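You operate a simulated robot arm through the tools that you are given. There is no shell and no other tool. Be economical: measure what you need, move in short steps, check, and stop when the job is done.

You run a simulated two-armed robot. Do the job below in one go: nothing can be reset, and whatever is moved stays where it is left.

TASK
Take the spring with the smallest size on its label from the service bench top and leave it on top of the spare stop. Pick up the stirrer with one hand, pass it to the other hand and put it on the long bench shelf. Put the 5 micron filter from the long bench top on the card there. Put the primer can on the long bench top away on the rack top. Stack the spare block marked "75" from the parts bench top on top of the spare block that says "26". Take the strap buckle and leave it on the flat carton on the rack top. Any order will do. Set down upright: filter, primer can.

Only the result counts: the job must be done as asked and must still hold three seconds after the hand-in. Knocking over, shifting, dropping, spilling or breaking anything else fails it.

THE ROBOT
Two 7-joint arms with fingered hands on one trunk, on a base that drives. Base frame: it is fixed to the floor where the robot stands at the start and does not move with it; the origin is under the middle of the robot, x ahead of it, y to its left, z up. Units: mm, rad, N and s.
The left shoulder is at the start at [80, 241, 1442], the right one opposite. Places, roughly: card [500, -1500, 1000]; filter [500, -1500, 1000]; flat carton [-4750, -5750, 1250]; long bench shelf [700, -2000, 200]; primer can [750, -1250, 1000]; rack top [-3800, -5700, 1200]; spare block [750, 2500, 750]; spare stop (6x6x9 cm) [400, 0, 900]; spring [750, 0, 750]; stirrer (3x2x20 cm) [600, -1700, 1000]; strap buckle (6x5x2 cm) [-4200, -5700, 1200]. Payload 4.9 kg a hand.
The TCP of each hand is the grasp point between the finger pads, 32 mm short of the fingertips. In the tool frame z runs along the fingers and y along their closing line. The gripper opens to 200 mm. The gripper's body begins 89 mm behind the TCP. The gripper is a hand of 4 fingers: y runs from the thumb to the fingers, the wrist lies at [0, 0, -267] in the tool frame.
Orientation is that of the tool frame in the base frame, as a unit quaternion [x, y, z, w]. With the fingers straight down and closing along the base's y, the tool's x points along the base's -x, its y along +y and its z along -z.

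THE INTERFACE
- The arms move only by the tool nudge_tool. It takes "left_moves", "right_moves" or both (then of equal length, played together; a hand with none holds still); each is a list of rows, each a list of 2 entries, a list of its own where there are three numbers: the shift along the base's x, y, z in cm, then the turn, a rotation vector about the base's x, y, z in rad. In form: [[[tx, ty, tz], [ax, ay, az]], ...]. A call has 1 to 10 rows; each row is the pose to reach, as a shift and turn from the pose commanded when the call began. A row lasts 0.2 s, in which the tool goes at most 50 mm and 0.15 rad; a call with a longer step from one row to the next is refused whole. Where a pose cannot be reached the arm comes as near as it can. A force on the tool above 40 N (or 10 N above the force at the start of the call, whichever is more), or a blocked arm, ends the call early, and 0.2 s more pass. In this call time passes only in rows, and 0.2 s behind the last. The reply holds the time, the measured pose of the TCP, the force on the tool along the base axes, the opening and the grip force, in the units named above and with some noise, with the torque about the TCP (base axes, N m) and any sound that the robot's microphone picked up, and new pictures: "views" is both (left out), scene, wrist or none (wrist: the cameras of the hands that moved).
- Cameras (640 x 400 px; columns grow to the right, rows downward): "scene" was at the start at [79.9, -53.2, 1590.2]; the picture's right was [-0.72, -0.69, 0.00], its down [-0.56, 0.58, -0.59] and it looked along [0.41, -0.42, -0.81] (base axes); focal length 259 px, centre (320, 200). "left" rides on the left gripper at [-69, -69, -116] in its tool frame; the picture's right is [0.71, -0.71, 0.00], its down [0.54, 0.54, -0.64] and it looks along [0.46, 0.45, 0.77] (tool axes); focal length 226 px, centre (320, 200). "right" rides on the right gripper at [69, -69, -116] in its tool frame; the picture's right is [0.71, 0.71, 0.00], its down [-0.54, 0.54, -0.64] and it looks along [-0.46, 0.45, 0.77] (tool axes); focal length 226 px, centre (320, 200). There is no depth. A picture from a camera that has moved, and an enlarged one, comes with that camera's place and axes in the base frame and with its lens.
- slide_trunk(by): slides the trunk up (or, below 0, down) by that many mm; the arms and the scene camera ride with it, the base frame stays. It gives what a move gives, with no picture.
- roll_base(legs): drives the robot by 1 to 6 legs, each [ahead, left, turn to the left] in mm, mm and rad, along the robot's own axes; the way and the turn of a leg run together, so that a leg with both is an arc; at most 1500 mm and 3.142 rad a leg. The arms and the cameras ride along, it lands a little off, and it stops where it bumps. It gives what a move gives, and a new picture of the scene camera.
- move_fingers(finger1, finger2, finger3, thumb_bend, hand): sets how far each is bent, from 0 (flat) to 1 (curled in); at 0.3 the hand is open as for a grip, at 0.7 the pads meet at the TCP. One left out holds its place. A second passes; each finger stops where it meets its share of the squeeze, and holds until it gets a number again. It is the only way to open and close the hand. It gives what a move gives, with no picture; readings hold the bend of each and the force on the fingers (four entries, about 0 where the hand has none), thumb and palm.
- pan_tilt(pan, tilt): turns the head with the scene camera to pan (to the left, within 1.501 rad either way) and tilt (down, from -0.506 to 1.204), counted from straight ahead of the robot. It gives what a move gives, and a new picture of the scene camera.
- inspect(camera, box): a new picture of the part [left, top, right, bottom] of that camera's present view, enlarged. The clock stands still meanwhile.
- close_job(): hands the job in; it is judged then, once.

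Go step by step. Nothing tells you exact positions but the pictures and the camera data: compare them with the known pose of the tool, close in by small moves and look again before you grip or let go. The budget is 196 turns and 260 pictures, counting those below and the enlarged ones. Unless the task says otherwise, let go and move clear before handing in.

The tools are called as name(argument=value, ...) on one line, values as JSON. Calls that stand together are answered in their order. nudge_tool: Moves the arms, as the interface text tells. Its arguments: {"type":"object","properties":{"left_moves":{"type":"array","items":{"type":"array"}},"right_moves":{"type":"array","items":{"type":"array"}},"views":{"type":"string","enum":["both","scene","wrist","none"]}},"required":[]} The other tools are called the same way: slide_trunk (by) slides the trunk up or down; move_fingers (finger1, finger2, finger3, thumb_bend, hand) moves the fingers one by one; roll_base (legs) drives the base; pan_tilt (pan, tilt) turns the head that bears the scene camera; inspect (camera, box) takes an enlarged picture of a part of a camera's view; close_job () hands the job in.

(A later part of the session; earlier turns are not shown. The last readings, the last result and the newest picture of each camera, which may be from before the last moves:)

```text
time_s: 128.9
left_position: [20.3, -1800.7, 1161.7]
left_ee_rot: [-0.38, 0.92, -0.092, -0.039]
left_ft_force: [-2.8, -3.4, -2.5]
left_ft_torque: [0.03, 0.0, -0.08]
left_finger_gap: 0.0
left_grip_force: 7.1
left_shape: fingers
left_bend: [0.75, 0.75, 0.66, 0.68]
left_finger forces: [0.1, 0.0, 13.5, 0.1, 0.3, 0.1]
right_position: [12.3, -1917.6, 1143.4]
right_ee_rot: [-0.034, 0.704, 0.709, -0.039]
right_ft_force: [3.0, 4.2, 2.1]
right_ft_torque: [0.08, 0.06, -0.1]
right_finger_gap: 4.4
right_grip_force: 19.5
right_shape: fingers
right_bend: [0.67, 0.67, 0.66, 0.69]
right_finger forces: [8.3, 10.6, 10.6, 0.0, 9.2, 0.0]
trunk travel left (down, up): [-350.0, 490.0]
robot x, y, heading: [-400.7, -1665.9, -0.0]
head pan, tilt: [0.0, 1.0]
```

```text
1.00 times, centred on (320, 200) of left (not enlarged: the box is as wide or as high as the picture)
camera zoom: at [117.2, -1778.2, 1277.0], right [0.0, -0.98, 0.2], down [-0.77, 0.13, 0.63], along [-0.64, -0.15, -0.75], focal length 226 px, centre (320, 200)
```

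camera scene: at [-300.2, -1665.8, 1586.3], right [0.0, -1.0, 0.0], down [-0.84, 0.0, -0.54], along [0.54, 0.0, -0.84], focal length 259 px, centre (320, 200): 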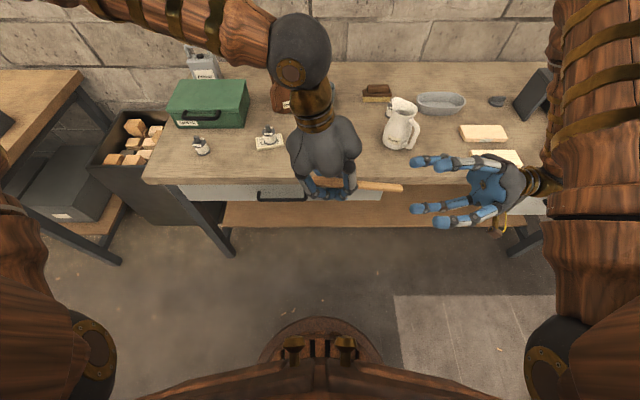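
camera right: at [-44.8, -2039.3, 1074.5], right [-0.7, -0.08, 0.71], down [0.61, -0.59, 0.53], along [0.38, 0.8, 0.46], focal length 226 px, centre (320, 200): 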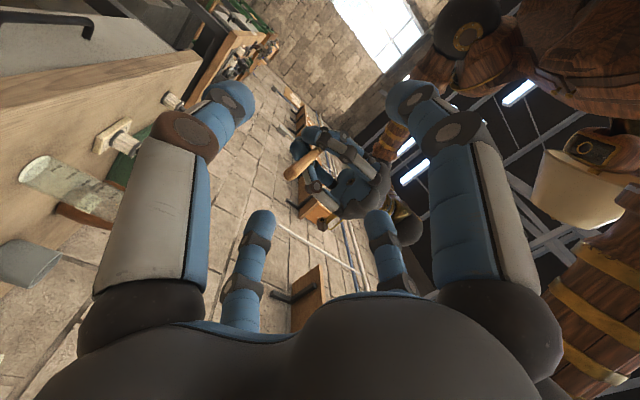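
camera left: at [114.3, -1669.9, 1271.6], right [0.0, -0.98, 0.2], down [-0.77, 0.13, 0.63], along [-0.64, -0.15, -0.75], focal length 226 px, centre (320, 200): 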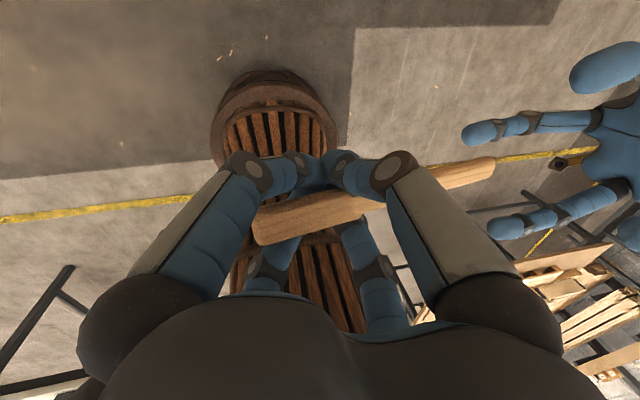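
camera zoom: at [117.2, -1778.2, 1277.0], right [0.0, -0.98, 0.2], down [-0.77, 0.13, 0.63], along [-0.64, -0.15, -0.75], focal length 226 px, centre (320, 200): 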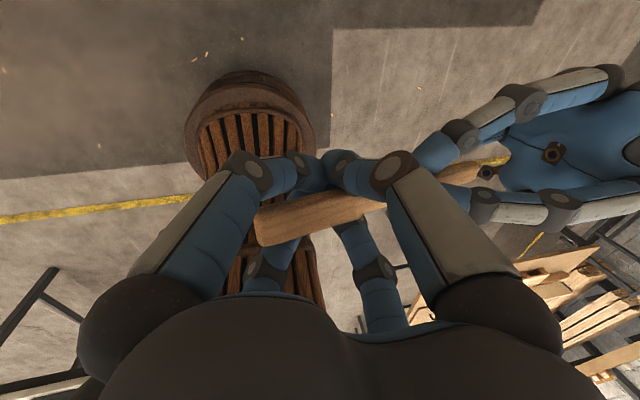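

I'll open the left hand, lift it clear, straighten it, and then re-grip with the stick closer to the fingertips.

move_fingers(hand="left", finger1=0.36, finger2=0.36, finger3=0.36, thumb_bend=0.36)

nudge_tool(left_moves=[[[0, 0, 3], [0, 0, 0]], [[0, 0, 6.5], [0.05, 0, 0]], [[-0.5, 0, 9], [0.1, 0, 0]], [[-1, 0, 10], [0.15, 0, 0]], [[-1.8, 0, 10], [0.2, 0, 0]]], views="both")

```text
time_s: 129.9
left_position: [21.3, -1800.6, 1161.9]
left_ee_rot: [-0.379, 0.92, -0.091, -0.038]
left_ft_force: [1.1, 0.0, -0.5]
left_ft_torque: [0.02, -0.03, -0.02]
left_finger_gap: 119.0
left_grip_force: 0.2
left_shape: fingers
left_bend: [0.36, 0.36, 0.36, 0.36]
left_finger forces: [0.1, 0.0, 0.0, 0.0, 0.0, 0.0]
right_position: [12.0, -1918.1, 1143.8]
right_ee_rot: [-0.033, 0.704, 0.709, -0.039]
right_ft_force: [0.8, 0.7, 0.2]
right_ft_torque: [-0.05, 0.01, 0.04]
right_finger_gap: 3.6
right_grip_force: 19.1
right_shape: fingers
right_bend: [0.67, 0.67, 0.66, 0.69]
right_finger forces: [10.2, 8.6, 9.9, 0.1, 9.6, 0.1]
trunk travel left (down, up): [-350.0, 490.0]
robot x, y, heading: [-397.8, -1672.5, -0.008]
head pan, tilt: [0.0, 1.0]
```

```text
time_s: 131.1
left_position: [3.0, -1800.4, 1262.5]
left_ee_rot: [-0.382, 0.924, 0.001, 0.001]
left_ft_force: [0.6, -0.2, 0.2]
left_ft_torque: [0.02, -0.02, 0.0]
left_finger_gap: 119.4
left_grip_force: 0.0
left_shape: fingers
left_bend: [0.36, 0.36, 0.36, 0.36]
left_finger forces: [0.0, 0.0, 0.0, 0.0, 0.1, 0.1]
right_position: [12.4, -1919.5, 1142.9]
right_ee_rot: [-0.033, 0.703, 0.709, -0.039]
right_ft_force: [-0.6, 0.3, -0.3]
right_ft_torque: [-0.03, 0.02, 0.0]
right_finger_gap: 3.7
right_grip_force: 18.4
right_shape: fingers
right_bend: [0.67, 0.67, 0.66, 0.69]
right_finger forces: [10.2, 8.5, 9.8, 0.1, 9.6, 0.0]
trunk travel left (down, up): [-350.0, 490.0]
robot x, y, heading: [-396.5, -1667.2, -0.003]
head pan, tilt: [0.0, 1.0]
camera scene: at [-300.2, -1668.5, 1586.3], right [0.0, -1.0, 0.0], down [-0.84, 0.0, -0.54], along [0.54, 0.0, -0.84], focal length 259 px, centre (320, 200)
camera left: at [99.4, -1802.1, 1379.7], right [0.0, -1.0, 0.0], down [-0.77, 0.0, 0.64], along [-0.64, 0.0, -0.77], focal length 226 px, centre (320, 200)
```

scene: 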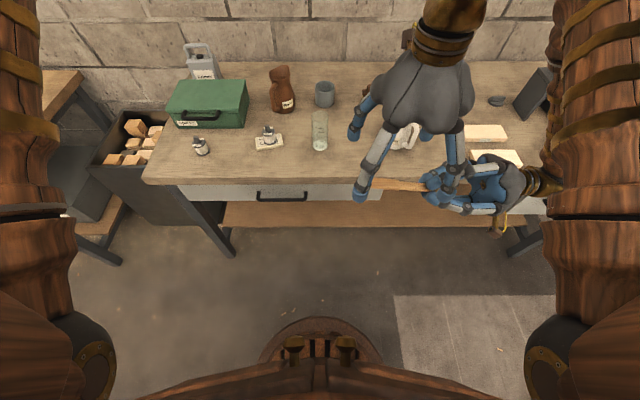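
left: 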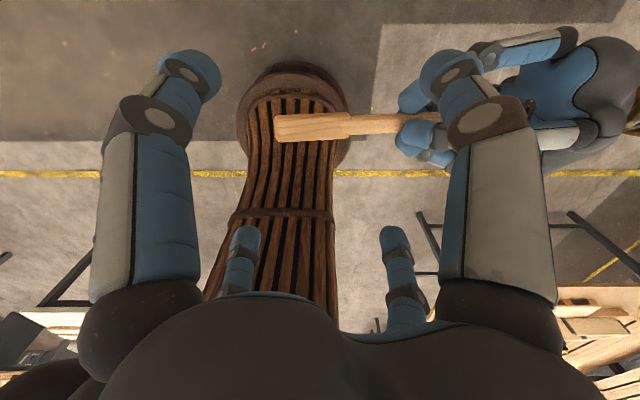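

The paddle is level and about 29 mm wide as seen from above. I'll lower so it sits near the fingertips.

nudge_tool(left_moves=[[[0.4, 0, -4], [0, 0, 0]], [[0.4, 0, -7], [0, 0, 0]], [[0.4, 0, -8.5], [0, 0, 0]]], views="wrist")

inspect(camera="scene", box=[330, 110, 550, 230])

```text
time_s: 131.9
left_position: [6.1, -1800.0, 1176.4]
left_ee_rot: [-0.381, 0.924, -0.001, 0.0]
left_ft_force: [-0.5, 0.0, -0.1]
left_ft_torque: [0.01, 0.02, 0.0]
left_finger_gap: 119.1
left_grip_force: 0.0
left_shape: fingers
left_bend: [0.36, 0.36, 0.36, 0.36]
left_finger forces: [0.0, 0.1, 0.1, 0.0, 0.0, 0.0]
right_position: [12.9, -1917.4, 1143.7]
right_ee_rot: [-0.033, 0.704, 0.708, -0.038]
right_ft_force: [0.0, -0.2, 0.2]
right_ft_torque: [-0.04, 0.01, -0.02]
right_finger_gap: 3.6
right_grip_force: 18.8
right_shape: fingers
right_bend: [0.67, 0.67, 0.66, 0.69]
right_finger forces: [10.2, 8.7, 9.8, 0.0, 9.4, 0.2]
trunk travel left (down, up): [-350.0, 490.0]
robot x, y, heading: [-399.5, -1664.8, -0.003]
head pan, tilt: [0.0, 1.0]
camera left: at [102.6, -1801.5, 1294.9], right [0.0, -1.0, 0.0], down [-0.77, 0.0, 0.64], along [-0.64, 0.0, -0.77], focal length 226 px, centre (320, 200)
```

left: 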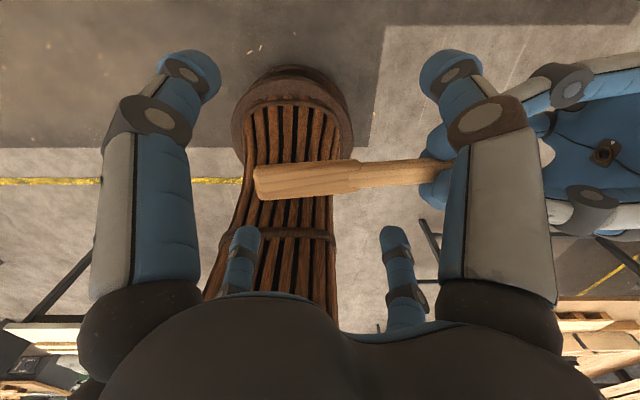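

```text
2.91 times, centred on (440, 170) of scene
camera zoom: at [-300.3, -1667.1, 1586.3], right [0.0, -1.0, 0.0], down [-0.84, 0.0, -0.54], along [0.54, 0.0, -0.84], focal length 752 px, centre (-29, 287)
```

zoom: 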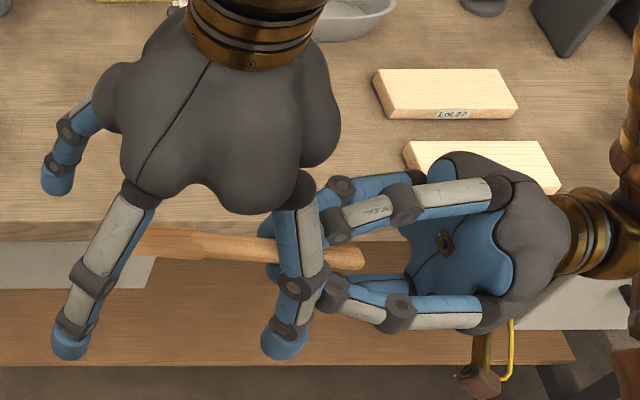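

move_fingers(hand="left", finger1=0.72, finger2=0.72, finger3=0.72, thumb_bend=0.72)

inspect(camera="left", box=[180, 80, 460, 280])

```text
time_s: 132.9
left_position: [6.6, -1802.2, 1179.1]
left_ee_rot: [-0.382, 0.924, 0.0, 0.0]
left_ft_force: [4.6, -5.1, -1.1]
left_ft_torque: [-0.14, -0.23, 0.3]
left_finger_gap: 11.2
left_grip_force: 16.7
left_shape: fingers
left_bend: [0.68, 0.67, 0.66, 0.66]
left_finger forces: [4.3, 7.5, 7.3, 0.0, 15.2, 0.0]
right_position: [11.7, -1918.4, 1142.6]
right_ee_rot: [-0.034, 0.703, 0.709, -0.039]
right_ft_force: [-3.5, 5.0, 1.2]
right_ft_torque: [0.14, 0.06, 0.19]
right_finger_gap: 4.3
right_grip_force: 19.8
right_shape: fingers
right_bend: [0.67, 0.66, 0.66, 0.69]
right_finger forces: [10.2, 11.7, 7.2, 0.0, 10.7, 0.1]
trunk travel left (down, up): [-350.0, 490.0]
robot x, y, heading: [-397.9, -1668.1, 0.001]
head pan, tilt: [0.0, 1.0]
```

```text
2.00 times, centred on (320, 180) of left
camera zoom: at [102.8, -1801.9, 1295.1], right [0.0, -1.0, 0.0], down [-0.77, 0.0, 0.64], along [-0.64, 0.0, -0.77], focal length 452 px, centre (320, 240)
```

zoom: 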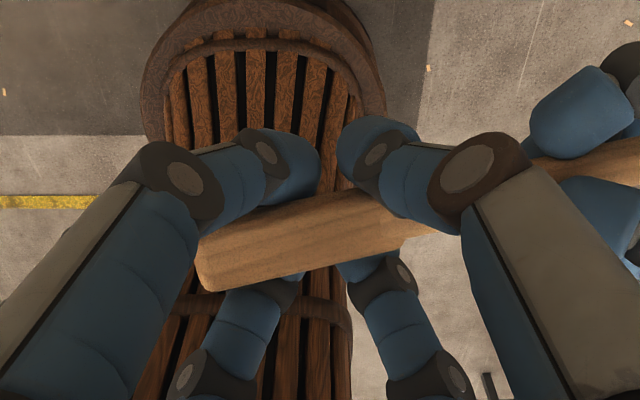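

A better, balanced grip this time. I'll open the right hand slightly first and check that the left keeps its force.

move_fingers(hand="right", finger1=0.6, finger2=0.6, finger3=0.6, thumb_bend=0.6)

inspect(camera="left", box=[180, 80, 460, 280])

```text
time_s: 133.9
left_position: [6.9, -1801.5, 1177.6]
left_ee_rot: [-0.382, 0.924, 0.0, -0.001]
left_ft_force: [0.2, -1.1, -0.2]
left_ft_torque: [0.0, 0.0, -0.01]
left_finger_gap: 3.4
left_grip_force: 11.8
left_shape: fingers
left_bend: [0.71, 0.71, 0.67, 0.68]
left_finger forces: [0.0, 2.0, 10.4, 0.0, 10.8, 0.0]
right_position: [11.8, -1917.9, 1143.2]
right_ee_rot: [-0.033, 0.704, 0.709, -0.038]
right_ft_force: [0.0, -0.8, 0.3]
right_ft_torque: [-0.02, -0.03, 0.01]
right_finger_gap: 32.9
right_grip_force: 0.1
right_shape: fingers
right_bend: [0.6, 0.6, 0.6, 0.6]
right_finger forces: [0.0, 0.1, 0.0, 0.0, 0.0, 0.0]
trunk travel left (down, up): [-350.0, 490.0]
robot x, y, heading: [-400.9, -1668.3, -0.002]
head pan, tilt: [0.0, 1.0]
```

```text
2.00 times, centred on (320, 180) of left
camera zoom: at [102.8, -1801.8, 1295.0], right [0.0, -1.0, 0.0], down [-0.77, 0.0, 0.64], along [-0.64, 0.0, -0.77], focal length 452 px, centre (320, 240)
```

zoom: 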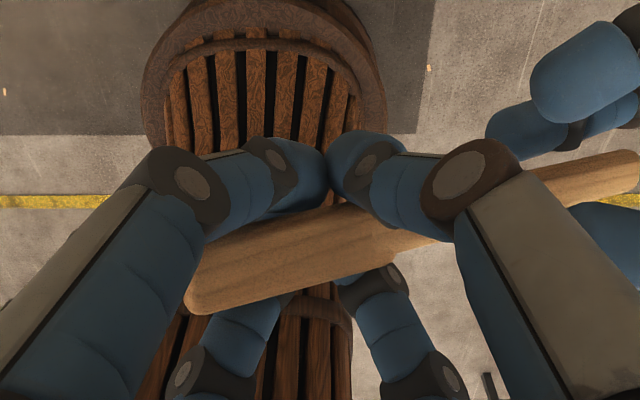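

The two fingers on one side meet each other, so this 45° grip stays weak. I'll hold again with the right, free the left, and test how finger1 and finger3 look when fully curled or flat, aiming for a straight thumb–finger2 pinch.

move_fingers(hand="right", finger1=0.75, finger2=0.75, finger3=0.75, thumb_bend=0.75)

move_fingers(hand="left", finger1=0.36, finger2=0.36, finger3=0.36, thumb_bend=0.36)

nudge_tool(left_moves=[[[0, 0, 4], [0, 0, 0]], [[0, 0, 8], [0, 0, 0]], [[0, 2, 12], [0, 0, 0]]], views="none")

move_fingers(hand="left", finger1=0.0, finger3=1.0)

inspect(camera="left", box=[0, 0, 640, 400])

inspect(camera="scene", box=[280, 0, 580, 230])

```text
time_s: 134.9
left_position: [6.2, -1800.9, 1177.5]
left_ee_rot: [-0.382, 0.924, 0.0, 0.001]
left_ft_force: [4.4, -3.1, 0.7]
left_ft_torque: [-0.17, -0.23, 0.22]
left_finger_gap: 2.9
left_grip_force: 13.5
left_shape: fingers
left_bend: [0.71, 0.71, 0.67, 0.68]
left_finger forces: [0.0, 5.7, 8.3, 0.0, 13.0, 0.1]
right_position: [11.7, -1917.9, 1144.5]
right_ee_rot: [-0.034, 0.704, 0.708, -0.04]
right_ft_force: [-4.1, 3.7, -0.9]
right_ft_torque: [0.0, 0.08, 0.23]
right_finger_gap: 13.9
right_grip_force: 20.2
right_shape: fingers
right_bend: [0.65, 0.67, 0.67, 0.68]
right_finger forces: [12.8, 7.5, 6.8, 0.0, 12.6, 0.1]
trunk travel left (down, up): [-350.0, 490.0]
robot x, y, heading: [-399.2, -1664.7, -0.004]
head pan, tilt: [0.0, 1.0]
```

```text
time_s: 135.9
left_position: [7.2, -1802.0, 1178.2]
left_ee_rot: [-0.382, 0.924, 0.0, 0.0]
left_ft_force: [-0.2, 0.0, 0.3]
left_ft_torque: [0.01, 0.01, 0.0]
left_finger_gap: 119.1
left_grip_force: 0.1
left_shape: fingers
left_bend: [0.36, 0.36, 0.36, 0.36]
left_finger forces: [0.0, 0.0, 0.0, 0.0, 0.2, 0.1]
right_position: [13.0, -1919.1, 1143.8]
right_ee_rot: [-0.034, 0.704, 0.708, -0.039]
right_ft_force: [-0.3, -1.1, -0.2]
right_ft_torque: [0.01, 0.04, -0.01]
right_finger_gap: 11.4
right_grip_force: 19.1
right_shape: fingers
right_bend: [0.65, 0.67, 0.72, 0.68]
right_finger forces: [11.0, 9.0, 6.8, 0.0, 12.2, 0.0]
trunk travel left (down, up): [-350.0, 490.0]
robot x, y, heading: [-399.8, -1665.7, -0.005]
head pan, tilt: [0.0, 1.0]
```

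```text
time_s: 136.7
left_position: [6.4, -1778.1, 1298.3]
left_ee_rot: [-0.382, 0.924, 0.0, 0.001]
left_ft_force: [-0.3, 0.5, 0.1]
left_ft_torque: [0.04, 0.01, 0.02]
left_finger_gap: 119.5
left_grip_force: 0.0
left_shape: fingers
left_bend: [0.36, 0.36, 0.36, 0.36]
left_finger forces: [0.1, 0.0, 0.1, 0.0, 0.0, 0.1]
right_position: [10.5, -1916.8, 1143.9]
right_ee_rot: [-0.033, 0.704, 0.708, -0.038]
right_ft_force: [-0.2, -0.2, -0.1]
right_ft_torque: [-0.07, -0.01, 0.0]
right_finger_gap: 11.2
right_grip_force: 19.6
right_shape: fingers
right_bend: [0.65, 0.67, 0.72, 0.68]
right_finger forces: [11.2, 9.0, 6.7, 0.0, 12.2, 0.1]
trunk travel left (down, up): [-350.0, 490.0]
robot x, y, heading: [-399.3, -1670.3, -0.004]
head pan, tilt: [0.0, 1.0]
```

```text
time_s: 137.7
left_position: [6.5, -1780.7, 1297.7]
left_ee_rot: [-0.381, 0.925, 0.0, 0.0]
left_ft_force: [0.3, 0.1, -0.3]
left_ft_torque: [0.0, -0.01, -0.03]
left_finger_gap: 155.9
left_grip_force: 0.0
left_shape: fingers
left_bend: [0.01, 0.36, 1.0, 0.36]
left_finger forces: [0.0, 0.0, 0.0, 0.1, 0.0, 0.0]
right_position: [12.2, -1918.3, 1143.8]
right_ee_rot: [-0.033, 0.703, 0.709, -0.038]
right_ft_force: [-0.4, -0.4, -0.3]
right_ft_torque: [-0.01, 0.0, -0.04]
right_finger_gap: 11.6
right_grip_force: 19.9
right_shape: fingers
right_bend: [0.65, 0.67, 0.72, 0.68]
right_finger forces: [11.1, 9.0, 6.9, 0.0, 12.2, 0.0]
trunk travel left (down, up): [-350.0, 490.0]
robot x, y, heading: [-398.5, -1667.2, -0.003]
head pan, tilt: [0.0, 1.0]
```

```text
1.00 times, centred on (320, 200) of left (not enlarged: the box is as wide or as high as the picture)
camera zoom: at [103.1, -1780.9, 1415.0], right [0.0, -1.0, 0.0], down [-0.77, 0.0, 0.64], along [-0.64, 0.0, -0.77], focal length 226 px, centre (320, 200)
```

zoom: 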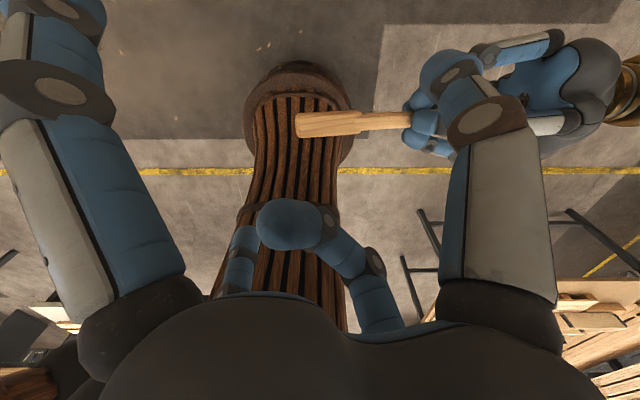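

```text
1.74 times, centred on (430, 115) of scene
camera zoom: at [-300.1, -1667.6, 1586.3], right [0.0, -1.0, 0.0], down [-0.84, 0.0, -0.54], along [0.54, 0.0, -0.84], focal length 450 px, centre (129, 348)
```

zoom: 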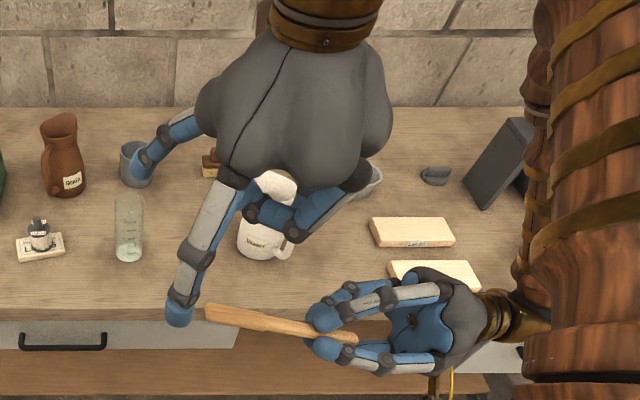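

Curled (1.0), a finger folds up above the grasp point; flat (0), it swings far out. So I'll turn the left hand another 45°, with finger3 curled on the handle side, for a straight thumb–finger2 pinch across the stick.

nudge_tool(left_moves=[[[0.1, -0.6, 0], [0.033, -0.013, 0.13]], [[0.2, -1.2, 0], [0.067, -0.026, 0.26]], [[0.2, -1.8, 0], [0.1, -0.039, 0.39]], [[0.3, -2.4, -1], [0.133, -0.052, 0.52]], [[0.4, -3, -2.2], [0.167, -0.066, 0.65]], [[0.45, -3.6, -3.6], [0.2, -0.0785, 0.785]]], views="both")

```text
time_s: 139.1
left_position: [11.6, -1818.3, 1260.3]
left_ee_rot: [0.704, -0.702, -0.077, -0.072]
left_ft_force: [0.4, 0.4, 0.4]
left_ft_torque: [-0.03, 0.03, 0.01]
left_finger_gap: 155.7
left_grip_force: 0.0
left_shape: fingers
left_bend: [0.01, 0.36, 1.0, 0.36]
left_finger forces: [0.0, 0.0, 0.1, 0.0, 0.0, 0.1]
right_position: [12.0, -1918.8, 1143.7]
right_ee_rot: [-0.033, 0.704, 0.709, -0.038]
right_ft_force: [0.1, 0.5, -1.1]
right_ft_torque: [-0.03, -0.02, 0.0]
right_finger_gap: 11.2
right_grip_force: 19.4
right_shape: fingers
right_bend: [0.65, 0.67, 0.72, 0.68]
right_finger forces: [11.1, 9.0, 6.8, 0.0, 12.1, 0.1]
trunk travel left (down, up): [-350.0, 490.0]
robot x, y, heading: [-400.4, -1669.5, -0.003]
head pan, tilt: [0.0, 1.0]
camera scene: at [-300.0, -1668.3, 1586.3], right [0.0, -1.0, 0.0], down [-0.84, 0.0, -0.54], along [0.54, 0.0, -0.84], focal length 259 px, centre (320, 200)
camera left: at [79.5, -1774.2, 1389.6], right [0.71, -0.69, -0.15], down [-0.54, -0.67, 0.52], along [-0.46, -0.29, -0.84], focal length 226 px, centre (320, 200)
```

scene: 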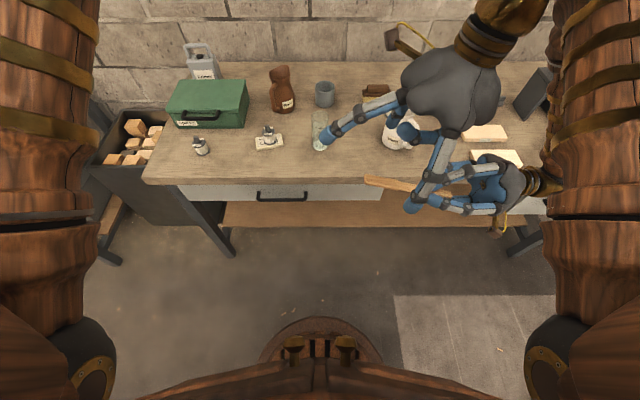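
left: 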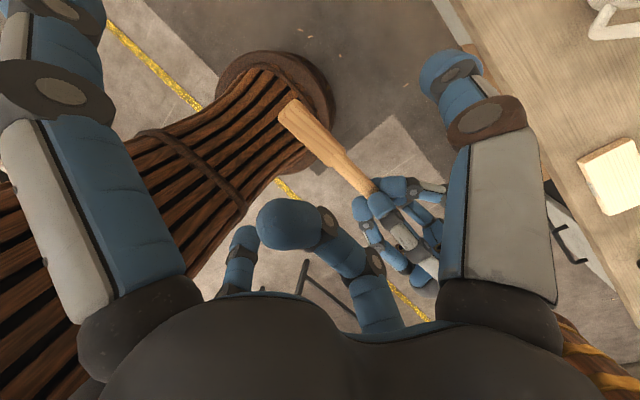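

The alignment is right on the paddle. I'll descend along the hand axis.

nudge_tool(left_moves=[[[0, 0.8, -3.9], [0, 0, 0]], [[0, 1.3, -6.4], [0, 0, 0]], [[0, 1.6, -7.8], [0, 0, 0]]], views="wrist")

inspect(camera="scene", box=[330, 60, 550, 230])

```text
time_s: 139.9
left_position: [10.4, -1799.9, 1181.1]
left_ee_rot: [0.704, -0.703, -0.076, -0.071]
left_ft_force: [-0.5, -0.6, -0.5]
left_ft_torque: [0.01, -0.02, 0.03]
left_finger_gap: 155.8
left_grip_force: 0.1
left_shape: fingers
left_bend: [0.01, 0.36, 1.0, 0.36]
left_finger forces: [0.0, 0.0, 0.0, 0.1, 0.1, 0.0]
right_position: [11.6, -1918.0, 1143.0]
right_ee_rot: [-0.034, 0.704, 0.709, -0.038]
right_ft_force: [0.1, 0.1, 0.3]
right_ft_torque: [-0.02, -0.04, 0.01]
right_finger_gap: 11.9
right_grip_force: 19.4
right_shape: fingers
right_bend: [0.65, 0.67, 0.72, 0.68]
right_finger forces: [11.1, 9.1, 6.9, 0.0, 12.0, 0.0]
trunk travel left (down, up): [-350.0, 490.0]
robot x, y, heading: [-403.7, -1669.1, 0.002]
head pan, tilt: [0.0, 1.0]
camera left: at [78.5, -1757.7, 1311.7], right [0.71, -0.69, -0.15], down [-0.54, -0.66, 0.52], along [-0.46, -0.29, -0.84], focal length 226 px, centre (320, 200)
```

left: 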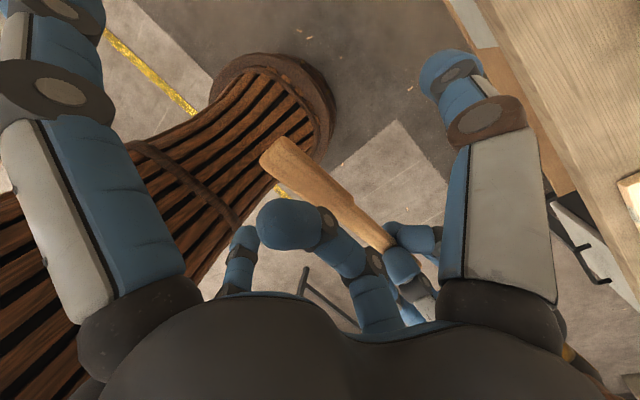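

```text
2.35 times, centred on (440, 145) of scene
camera zoom: at [-300.4, -1667.3, 1586.3], right [0.0, -1.0, 0.0], down [-0.84, 0.0, -0.54], along [0.54, 0.0, -0.84], focal length 608 px, centre (38, 329)
```

zoom: 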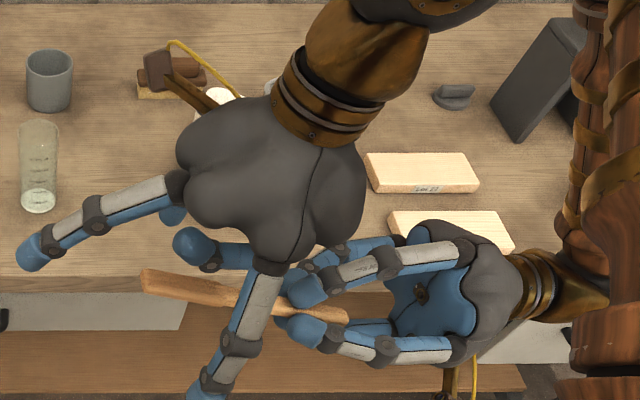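

Good. I'll pinch with thumb and finger2 only.

move_fingers(hand="left", finger2=0.8, thumb_bend=0.8)

inspect(camera="left", box=[180, 80, 460, 280])

```text
time_s: 140.9
left_position: [11.1, -1800.1, 1183.5]
left_ee_rot: [-0.703, 0.703, 0.077, 0.072]
left_ft_force: [1.2, 1.1, -3.0]
left_ft_torque: [0.0, -0.04, 0.01]
left_finger_gap: 125.7
left_grip_force: 0.0
left_shape: fingers
left_bend: [0.01, 0.76, 1.0, 0.75]
left_finger forces: [0.1, 0.0, 0.0, 0.0, 0.1, 0.1]
right_position: [12.3, -1919.0, 1143.8]
right_ee_rot: [-0.035, 0.703, 0.709, -0.039]
right_ft_force: [-1.9, -0.1, 2.6]
right_ft_torque: [0.28, 0.01, 0.24]
right_finger_gap: 12.1
right_grip_force: 23.1
right_shape: fingers
right_bend: [0.65, 0.67, 0.72, 0.68]
right_finger forces: [12.8, 13.2, 6.3, 0.0, 14.0, 0.0]
trunk travel left (down, up): [-350.0, 490.0]
robot x, y, heading: [-396.3, -1666.1, -0.002]
head pan, tilt: [0.0, 1.0]
```

```text
2.00 times, centred on (320, 180) of left
camera zoom: at [78.9, -1757.8, 1311.7], right [0.71, -0.69, -0.15], down [-0.54, -0.66, 0.52], along [-0.46, -0.29, -0.84], focal length 452 px, centre (320, 240)
```

zoom: 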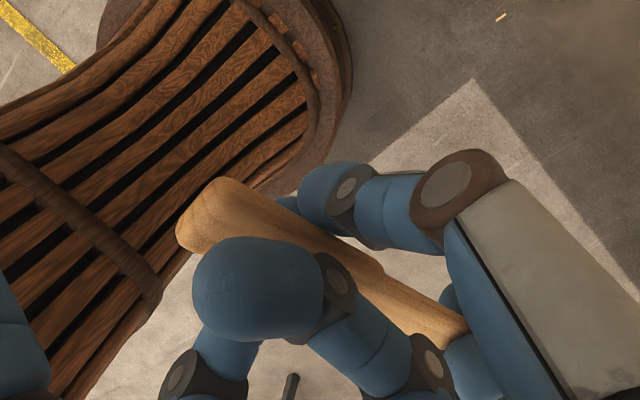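

The fingertips passed under the stick, so it must sit closer to the tips. I'll open, raise about 15 mm and pinch again.

move_fingers(hand="left", finger2=0.45, thumb_bend=0.45)

nudge_tool(left_moves=[[[0, -0.3, 1.5], [0, 0, 0]]], views="none")

inspect(camera="left", box=[180, 80, 460, 280])

move_fingers(hand="left", finger2=0.66, thumb_bend=0.66)

inspect(camera="left", box=[180, 80, 460, 280])

```text
time_s: 141.9
left_position: [10.1, -1801.4, 1182.6]
left_ee_rot: [0.704, -0.703, -0.076, -0.072]
left_ft_force: [0.2, 0.7, 0.3]
left_ft_torque: [-0.02, 0.0, -0.02]
left_finger_gap: 145.0
left_grip_force: 0.1
left_shape: fingers
left_bend: [0.01, 0.45, 1.0, 0.45]
left_finger forces: [0.0, 0.0, 0.0, 0.0, 0.0, 0.0]
right_position: [11.8, -1918.2, 1144.6]
right_ee_rot: [-0.033, 0.704, 0.708, -0.038]
right_ft_force: [0.2, 0.7, 0.0]
right_ft_torque: [0.03, -0.02, -0.01]
right_finger_gap: 11.5
right_grip_force: 19.6
right_shape: fingers
right_bend: [0.65, 0.67, 0.72, 0.68]
right_finger forces: [10.5, 9.4, 6.8, 0.1, 12.5, 0.0]
trunk travel left (down, up): [-350.0, 490.0]
robot x, y, heading: [-401.5, -1667.4, -0.001]
head pan, tilt: [0.0, 1.0]
```

```text
time_s: 142.3
left_position: [10.7, -1803.4, 1198.0]
left_ee_rot: [0.703, -0.703, -0.075, -0.072]
left_ft_force: [-0.3, 0.5, 1.2]
left_ft_torque: [0.03, 0.02, 0.0]
left_finger_gap: 145.1
left_grip_force: 0.0
left_shape: fingers
left_bend: [0.01, 0.45, 1.0, 0.45]
left_finger forces: [0.0, 0.0, 0.1, 0.1, 0.0, 0.0]
right_position: [12.5, -1919.5, 1142.4]
right_ee_rot: [-0.034, 0.704, 0.709, -0.039]
right_ft_force: [-0.9, 0.1, -0.1]
right_ft_torque: [-0.01, 0.02, 0.01]
right_finger_gap: 11.3
right_grip_force: 20.0
right_shape: fingers
right_bend: [0.65, 0.67, 0.72, 0.68]
right_finger forces: [10.4, 9.4, 6.8, 0.1, 12.5, 0.0]
trunk travel left (down, up): [-350.0, 490.0]
robot x, y, heading: [-401.7, -1664.6, 0.0]
head pan, tilt: [0.0, 1.0]
```

```text
2.00 times, centred on (320, 180) of left
camera zoom: at [78.6, -1760.7, 1327.0], right [0.71, -0.69, -0.15], down [-0.54, -0.66, 0.52], along [-0.46, -0.29, -0.84], focal length 452 px, centre (320, 240)
```

zoom: 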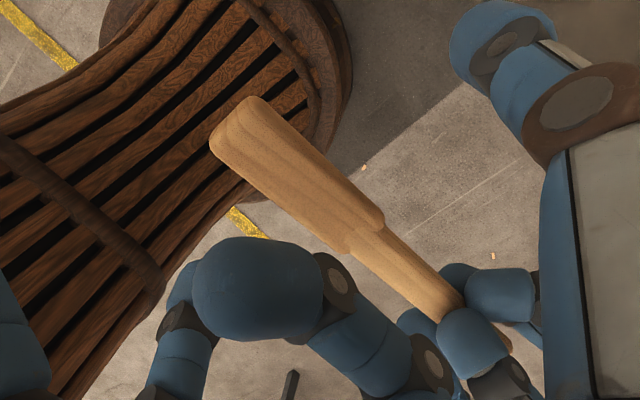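

```text
time_s: 143.3
left_position: [11.6, -1803.9, 1197.4]
left_ee_rot: [-0.703, 0.703, 0.076, 0.072]
left_ft_force: [-0.1, -0.2, -0.4]
left_ft_torque: [0.0, 0.02, 0.03]
left_finger_gap: 128.3
left_grip_force: 1.3
left_shape: fingers
left_bend: [0.01, 0.65, 1.0, 0.66]
left_finger forces: [0.2, 1.5, 0.1, 0.1, 1.4, 0.0]
right_position: [10.8, -1919.8, 1143.4]
right_ee_rot: [-0.034, 0.704, 0.708, -0.04]
right_ft_force: [-0.3, -0.6, -1.1]
right_ft_torque: [0.01, 0.0, -0.02]
right_finger_gap: 11.1
right_grip_force: 20.2
right_shape: fingers
right_bend: [0.65, 0.67, 0.72, 0.68]
right_finger forces: [10.4, 9.6, 7.0, 0.1, 12.6, 0.1]
trunk travel left (down, up): [-350.0, 490.0]
robot x, y, heading: [-395.7, -1664.9, -0.001]
head pan, tilt: [0.0, 1.0]
```

```text
2.00 times, centred on (320, 180) of left
camera zoom: at [79.1, -1760.6, 1326.7], right [0.71, -0.69, -0.15], down [-0.54, -0.66, 0.52], along [-0.46, -0.29, -0.84], focal length 452 px, centre (320, 240)
```

zoom: 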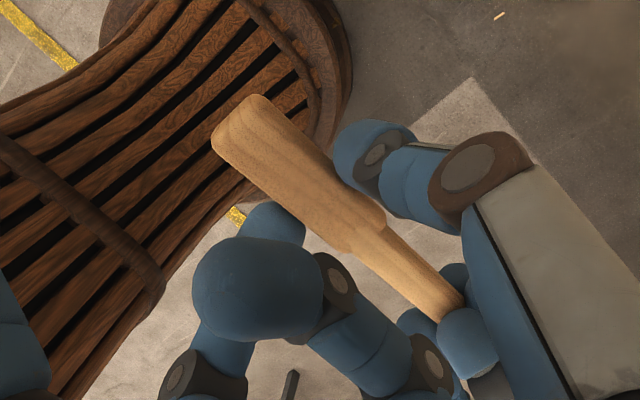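

Both pads now press the stick's sides. I'll squeeze a bit more.

move_fingers(hand="left", finger2=0.71, thumb_bend=0.71)

inspect(camera="left", box=[180, 80, 460, 280])

```text
time_s: 144.3
left_position: [10.6, -1804.5, 1196.7]
left_ee_rot: [0.703, -0.703, -0.076, -0.072]
left_ft_force: [0.5, 0.6, -0.2]
left_ft_torque: [0.03, 0.01, 0.03]
left_finger_gap: 127.7
left_grip_force: 8.4
left_shape: fingers
left_bend: [0.01, 0.65, 1.0, 0.67]
left_finger forces: [0.0, 8.1, 0.1, 0.0, 8.2, 0.0]
right_position: [11.3, -1919.1, 1144.4]
right_ee_rot: [-0.034, 0.704, 0.708, -0.038]
right_ft_force: [-0.8, -1.3, 0.3]
right_ft_torque: [-0.01, 0.02, 0.04]
right_finger_gap: 11.1
right_grip_force: 19.7
right_shape: fingers
right_bend: [0.65, 0.67, 0.72, 0.68]
right_finger forces: [10.9, 9.7, 6.6, 0.1, 12.5, 0.0]
trunk travel left (down, up): [-350.0, 490.0]
robot x, y, heading: [-398.4, -1666.7, -0.004]
head pan, tilt: [0.0, 1.0]
```

```text
2.00 times, centred on (320, 180) of left
camera zoom: at [79.1, -1760.6, 1326.7], right [0.71, -0.69, -0.15], down [-0.54, -0.66, 0.52], along [-0.46, -0.29, -0.84], focal length 452 px, centre (320, 240)
```

zoom: 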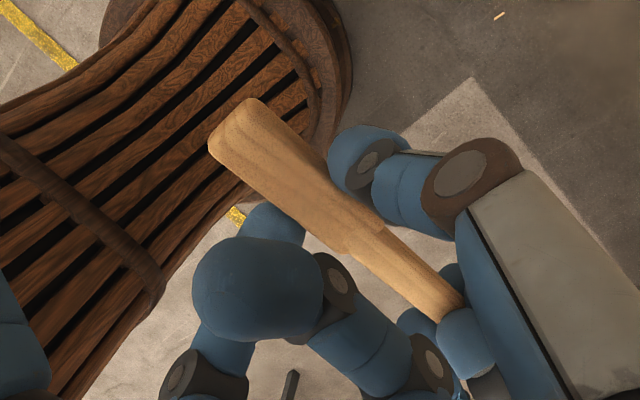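

A clean 8 N pinch. I'll squeeze a little more, then release the right hand.

move_fingers(hand="left", finger2=0.76, thumb_bend=0.76)

move_fingers(hand="right", finger1=0.58, finger2=0.58, finger3=0.58, thumb_bend=0.58)

inspect(camera="left", box=[180, 80, 460, 280])

```text
time_s: 145.3
left_position: [11.3, -1803.4, 1197.3]
left_ee_rot: [0.704, -0.703, -0.075, -0.072]
left_ft_force: [1.3, -0.3, 1.2]
left_ft_torque: [0.05, 0.02, 0.0]
left_finger_gap: 126.8
left_grip_force: 12.4
left_shape: fingers
left_bend: [0.01, 0.63, 1.0, 0.68]
left_finger forces: [0.1, 11.6, 0.0, 0.0, 12.3, 0.0]
right_position: [12.0, -1918.2, 1143.2]
right_ee_rot: [-0.035, 0.704, 0.709, -0.04]
right_ft_force: [-0.3, -0.1, -0.1]
right_ft_torque: [0.02, -0.06, 0.08]
right_finger_gap: 10.2
right_grip_force: 21.0
right_shape: fingers
right_bend: [0.65, 0.67, 0.72, 0.68]
right_finger forces: [12.2, 10.3, 5.7, 0.0, 13.2, 0.0]
trunk travel left (down, up): [-350.0, 490.0]
robot x, y, heading: [-394.9, -1664.9, -0.004]
head pan, tilt: [0.0, 1.0]
```

```text
time_s: 146.3
left_position: [9.9, -1803.7, 1198.0]
left_ee_rot: [0.704, -0.703, -0.076, -0.073]
left_ft_force: [0.4, 1.3, 0.8]
left_ft_torque: [-0.03, -0.02, -0.02]
left_finger_gap: 126.3
left_grip_force: 12.7
left_shape: fingers
left_bend: [0.01, 0.63, 1.0, 0.72]
left_finger forces: [0.0, 12.3, 0.0, 0.0, 12.3, 0.1]
right_position: [12.8, -1918.1, 1145.2]
right_ee_rot: [-0.034, 0.703, 0.709, -0.039]
right_ft_force: [0.1, 0.3, -0.4]
right_ft_torque: [0.02, 0.0, -0.01]
right_finger_gap: 43.6
right_grip_force: 0.1
right_shape: fingers
right_bend: [0.57, 0.57, 0.57, 0.57]
right_finger forces: [0.0, 0.0, 0.0, 0.0, 0.1, 0.0]
trunk travel left (down, up): [-350.0, 490.0]
robot x, y, heading: [-400.2, -1665.6, -0.004]
head pan, tilt: [0.0, 1.0]
```

```text
2.00 times, centred on (320, 180) of left
camera zoom: at [79.1, -1760.6, 1326.7], right [0.71, -0.69, -0.15], down [-0.54, -0.66, 0.52], along [-0.46, -0.29, -0.84], focal length 452 px, centre (320, 240)
```

zoom: 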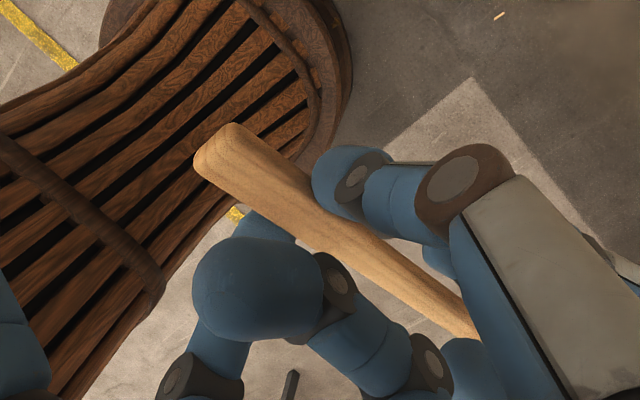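

The left hand now holds the stirrer alone with a 12 N pinch. I'll open and withdraw the right hand.

move_fingers(hand="right", finger1=0.4, finger2=0.4, finger3=0.4, thumb_bend=0.4)

nudge_tool(right_moves=[[[0.4, -4, 0], [0, 0, 0]], [[0.8, -8, 0], [0, 0, 0]], [[1.2, -12, 0], [0, 0, 0]], [[1.6, -16, 0], [-0.1, 0, 0]], [[2, -20, 0], [-0.2, 0, 0]], [[3, -23, 1], [-0.33, 0, 0]], [[4, -25, 2], [-0.46, 0, 0]], [[5, -26, 3], [-0.6, 0, 0]], [[5, -26, 4], [-0.72, 0, 0]]], views="scene")

inspect(camera="scene", box=[330, 110, 530, 230])

```text
time_s: 147.3
left_position: [10.4, -1804.0, 1197.0]
left_ee_rot: [0.704, -0.703, -0.075, -0.072]
left_ft_force: [-1.0, -0.2, -0.3]
left_ft_torque: [0.02, 0.0, -0.01]
left_finger_gap: 126.6
left_grip_force: 11.9
left_shape: fingers
left_bend: [0.01, 0.63, 1.0, 0.72]
left_finger forces: [0.1, 12.2, 0.1, 0.0, 12.1, 0.0]
right_position: [12.5, -1918.1, 1144.0]
right_ee_rot: [-0.033, 0.704, 0.708, -0.038]
right_ft_force: [0.6, 0.7, -0.5]
right_ft_torque: [-0.01, -0.02, 0.03]
right_finger_gap: 104.9
right_grip_force: 0.0
right_shape: fingers
right_bend: [0.4, 0.4, 0.4, 0.4]
right_finger forces: [0.0, 0.0, 0.0, 0.0, 0.1, 0.1]
trunk travel left (down, up): [-350.0, 490.0]
robot x, y, heading: [-399.7, -1668.5, 0.0]
head pan, tilt: [0.0, 1.0]
```

```text
time_s: 149.3
left_position: [10.9, -1801.0, 1197.1]
left_ee_rot: [0.704, -0.703, -0.075, -0.072]
left_ft_force: [0.3, 0.7, -0.4]
left_ft_torque: [-0.06, 0.0, 0.01]
left_finger_gap: 126.4
left_grip_force: 12.6
left_shape: fingers
left_bend: [0.01, 0.63, 1.0, 0.72]
left_finger forces: [0.1, 12.2, 0.0, 0.0, 12.1, 0.1]
right_position: [62.4, -2177.2, 1184.7]
right_ee_rot: [-0.018, 0.909, 0.413, -0.047]
right_ft_force: [-0.2, -0.3, -0.3]
right_ft_torque: [-0.03, -0.01, 0.01]
right_finger_gap: 105.3
right_grip_force: 0.0
right_shape: fingers
right_bend: [0.4, 0.4, 0.4, 0.4]
right_finger forces: [0.0, 0.0, 0.1, 0.1, 0.0, 0.0]
right hand out of reach, approached as far as the arm can: row 1, 2, 3, 4
trunk travel left (down, up): [-350.0, 490.0]
robot x, y, heading: [-398.5, -1668.4, -0.005]
head pan, tilt: [0.0, 1.0]
camera scene: at [-300.5, -1664.4, 1586.3], right [0.0, -1.0, 0.0], down [-0.84, 0.0, -0.54], along [0.54, 0.0, -0.84], focal length 259 px, centre (320, 200)
```

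scene: 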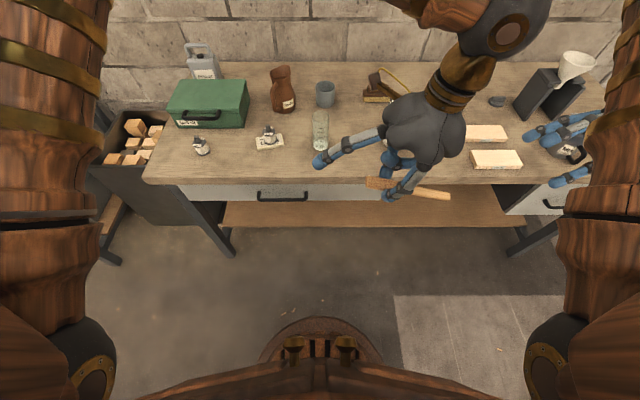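

```text
3.20 times, centred on (430, 170) of scene
camera zoom: at [-300.5, -1664.4, 1586.3], right [0.0, -1.0, 0.0], down [-0.84, 0.0, -0.54], along [0.54, 0.0, -0.84], focal length 827 px, centre (-32, 296)
```

zoom: 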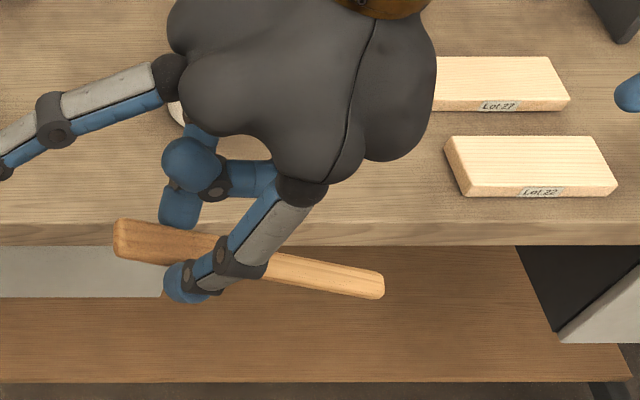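

The stirrer is secure. It tilts about 0.33 rad, so I'll level it, raise the right hand out of the way, and then lower the trunk to see the shelf.

nudge_tool(left_moves=[[[0, 0, 0], [-0.07, 0, 0]], [[0, 0, 0], [-0.14, 0, 0]], [[0, 0, 0], [-0.21, 0, 0]], [[0, 0, 0], [-0.28, 0, 0]], [[0, 0, 0], [-0.33, 0, 0]]], right_moves=[[[-2, 0, 4], [-0.08, 0, 0]], [[-4, 0, 8], [-0.16, 0, 0]], [[-6, 0, 12], [-0.24, 0, 0]], [[-8, 0, 16], [-0.32, 0, 0]], [[-10, 0, 20], [-0.4, 0, 0]]], views="none")

slide_trunk(by=-345)

pan_tilt(pan=0, tilt=0.75)

```text
time_s: 150.5
left_position: [10.8, -1801.6, 1198.6]
left_ee_rot: [-0.705, 0.706, -0.042, -0.045]
left_ft_force: [0.2, 0.7, 0.3]
left_ft_torque: [-0.02, -0.01, 0.02]
left_finger_gap: 126.3
left_grip_force: 12.0
left_shape: fingers
left_bend: [0.01, 0.63, 1.0, 0.72]
left_finger forces: [0.0, 12.2, 0.0, 0.0, 12.1, 0.0]
right_position: [-39.3, -2176.3, 1386.1]
right_ee_rot: [-0.008, 0.973, 0.226, -0.051]
right_ft_force: [-0.4, 0.0, -0.3]
right_ft_torque: [-0.05, -0.01, -0.05]
right_finger_gap: 105.0
right_grip_force: 0.0
right_shape: fingers
right_bend: [0.4, 0.4, 0.4, 0.4]
right_finger forces: [0.0, 0.0, 0.0, 0.1, 0.0, 0.1]
trunk travel left (down, up): [-350.0, 490.0]
robot x, y, heading: [-400.6, -1670.1, -0.003]
head pan, tilt: [0.0, 1.0]
```

```text
time_s: 153.9
left_position: [10.7, -1803.8, 852.2]
left_ee_rot: [-0.705, 0.706, -0.042, -0.045]
left_ft_force: [-0.3, 0.6, -0.4]
left_ft_torque: [0.0, 0.02, 0.01]
left_finger_gap: 126.4
left_grip_force: 12.5
left_shape: fingers
left_bend: [0.01, 0.63, 1.0, 0.72]
left_finger forces: [0.0, 12.2, 0.0, 0.1, 12.2, 0.1]
right_position: [-37.5, -2179.4, 1038.0]
right_ee_rot: [-0.008, 0.973, 0.227, -0.05]
right_ft_force: [-0.7, 0.1, -0.3]
right_ft_torque: [0.04, -0.02, -0.02]
right_finger_gap: 105.0
right_grip_force: 0.0
right_shape: fingers
right_bend: [0.4, 0.4, 0.4, 0.4]
right_finger forces: [0.0, 0.0, 0.0, 0.0, 0.0, 0.1]
trunk travel left (down, up): [-5.0, 835.0]
robot x, y, heading: [-400.0, -1666.9, -0.0]
head pan, tilt: [0.0, 1.0]
```

```text
time_s: 154.6
left_position: [10.5, -1804.1, 853.6]
left_ee_rot: [-0.706, 0.706, -0.04, -0.044]
left_ft_force: [0.2, -0.2, -1.0]
left_ft_torque: [0.0, 0.03, -0.01]
left_finger_gap: 126.7
left_grip_force: 12.1
left_shape: fingers
left_bend: [0.01, 0.63, 1.0, 0.72]
left_finger forces: [0.0, 12.2, 0.1, 0.0, 12.2, 0.1]
right_position: [-37.8, -2179.1, 1038.4]
right_ee_rot: [-0.008, 0.973, 0.227, -0.052]
right_ft_force: [-0.8, 0.0, -0.6]
right_ft_torque: [0.01, 0.01, 0.01]
right_finger_gap: 105.1
right_grip_force: 0.1
right_shape: fingers
right_bend: [0.4, 0.4, 0.4, 0.4]
right_finger forces: [0.0, 0.0, 0.0, 0.0, 0.1, 0.0]
trunk travel left (down, up): [-5.0, 835.0]
robot x, y, heading: [-398.8, -1665.5, 0.001]
head pan, tilt: [0.0, 0.75]
camera scene: at [-287.0, -1667.4, 1260.3], right [0.0, -1.0, 0.0], down [-0.68, 0.0, -0.73], along [0.73, 0.0, -0.68], focal length 259 px, centre (320, 200)
```

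scene: 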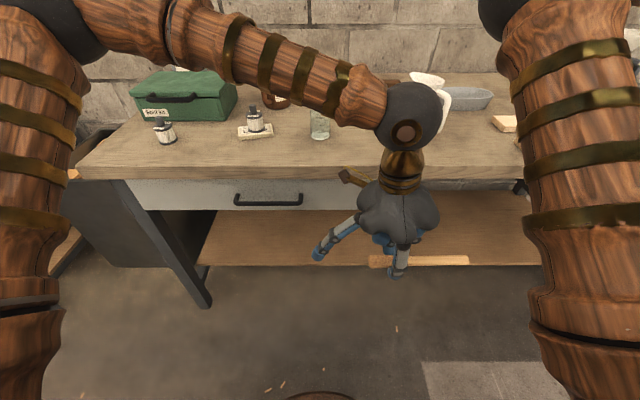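

The shelf's front edge is at about x 366, z 277. I'll pitch the hand 45° forward while lowering it in front of the bench.

nudge_tool(left_moves=[[[0, 0, -4.8], [0, -0.08, 0]], [[0, 0, -9.6], [0, -0.16, 0]], [[0, 0, -14.4], [0, -0.24, 0]], [[0, 0, -19.2], [0, -0.32, 0]], [[0, 0, -24], [0, -0.4, 0]], [[0, 0, -28.8], [0, -0.48, 0]], [[0, 0, -33.6], [0, -0.56, 0]], [[0, 0, -38.4], [0, -0.64, 0]], [[0, 0, -43.2], [0, -0.72, 0]], [[0, 0, -47], [0, -0.785, 0]]], views="both")

```text
time_s: 156.8
left_position: [9.9, -1804.4, 381.3]
left_ee_rot: [-0.636, 0.669, -0.308, 0.23]
left_ft_force: [0.2, -0.6, -0.3]
left_ft_torque: [0.05, 0.04, 0.02]
left_finger_gap: 126.4
left_grip_force: 12.1
left_shape: fingers
left_bend: [0.01, 0.63, 1.0, 0.72]
left_finger forces: [0.0, 12.3, 0.0, 0.0, 12.0, 0.0]
right_position: [-37.5, -2179.6, 1039.2]
right_ee_rot: [-0.007, 0.973, 0.227, -0.05]
right_ft_force: [-1.0, -0.3, -0.1]
right_ft_torque: [0.04, 0.0, 0.0]
right_finger_gap: 105.0
right_grip_force: 0.1
right_shape: fingers
right_bend: [0.4, 0.4, 0.4, 0.4]
right_finger forces: [0.0, 0.1, 0.0, 0.1, 0.0, 0.0]
trunk travel left (down, up): [-5.0, 835.0]
robot x, y, heading: [-397.2, -1668.9, -0.002]
head pan, tilt: [0.0, 0.75]
camera scene: at [-287.1, -1668.5, 1260.4], right [0.0, -1.0, 0.0], down [-0.68, 0.0, -0.73], along [0.73, 0.0, -0.68], focal length 259 px, centre (320, 200)
camera left: at [-16.7, -1721.5, 507.8], right [0.44, -0.7, 0.56], down [-0.88, -0.46, 0.12], along [0.17, -0.54, -0.82], focal length 226 px, centre (320, 200)
```

scene: 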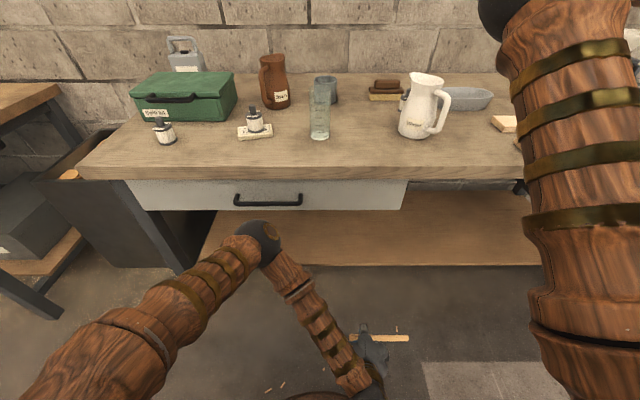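
left: 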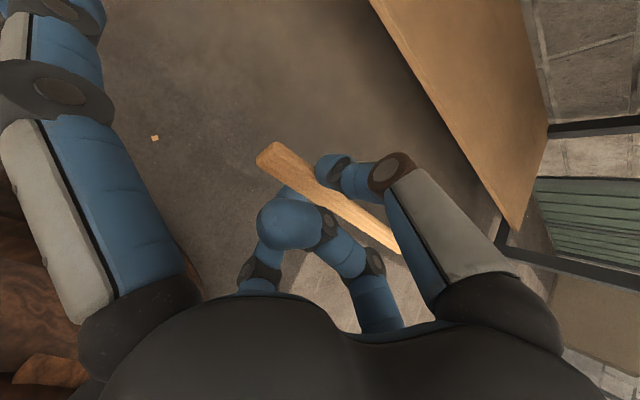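

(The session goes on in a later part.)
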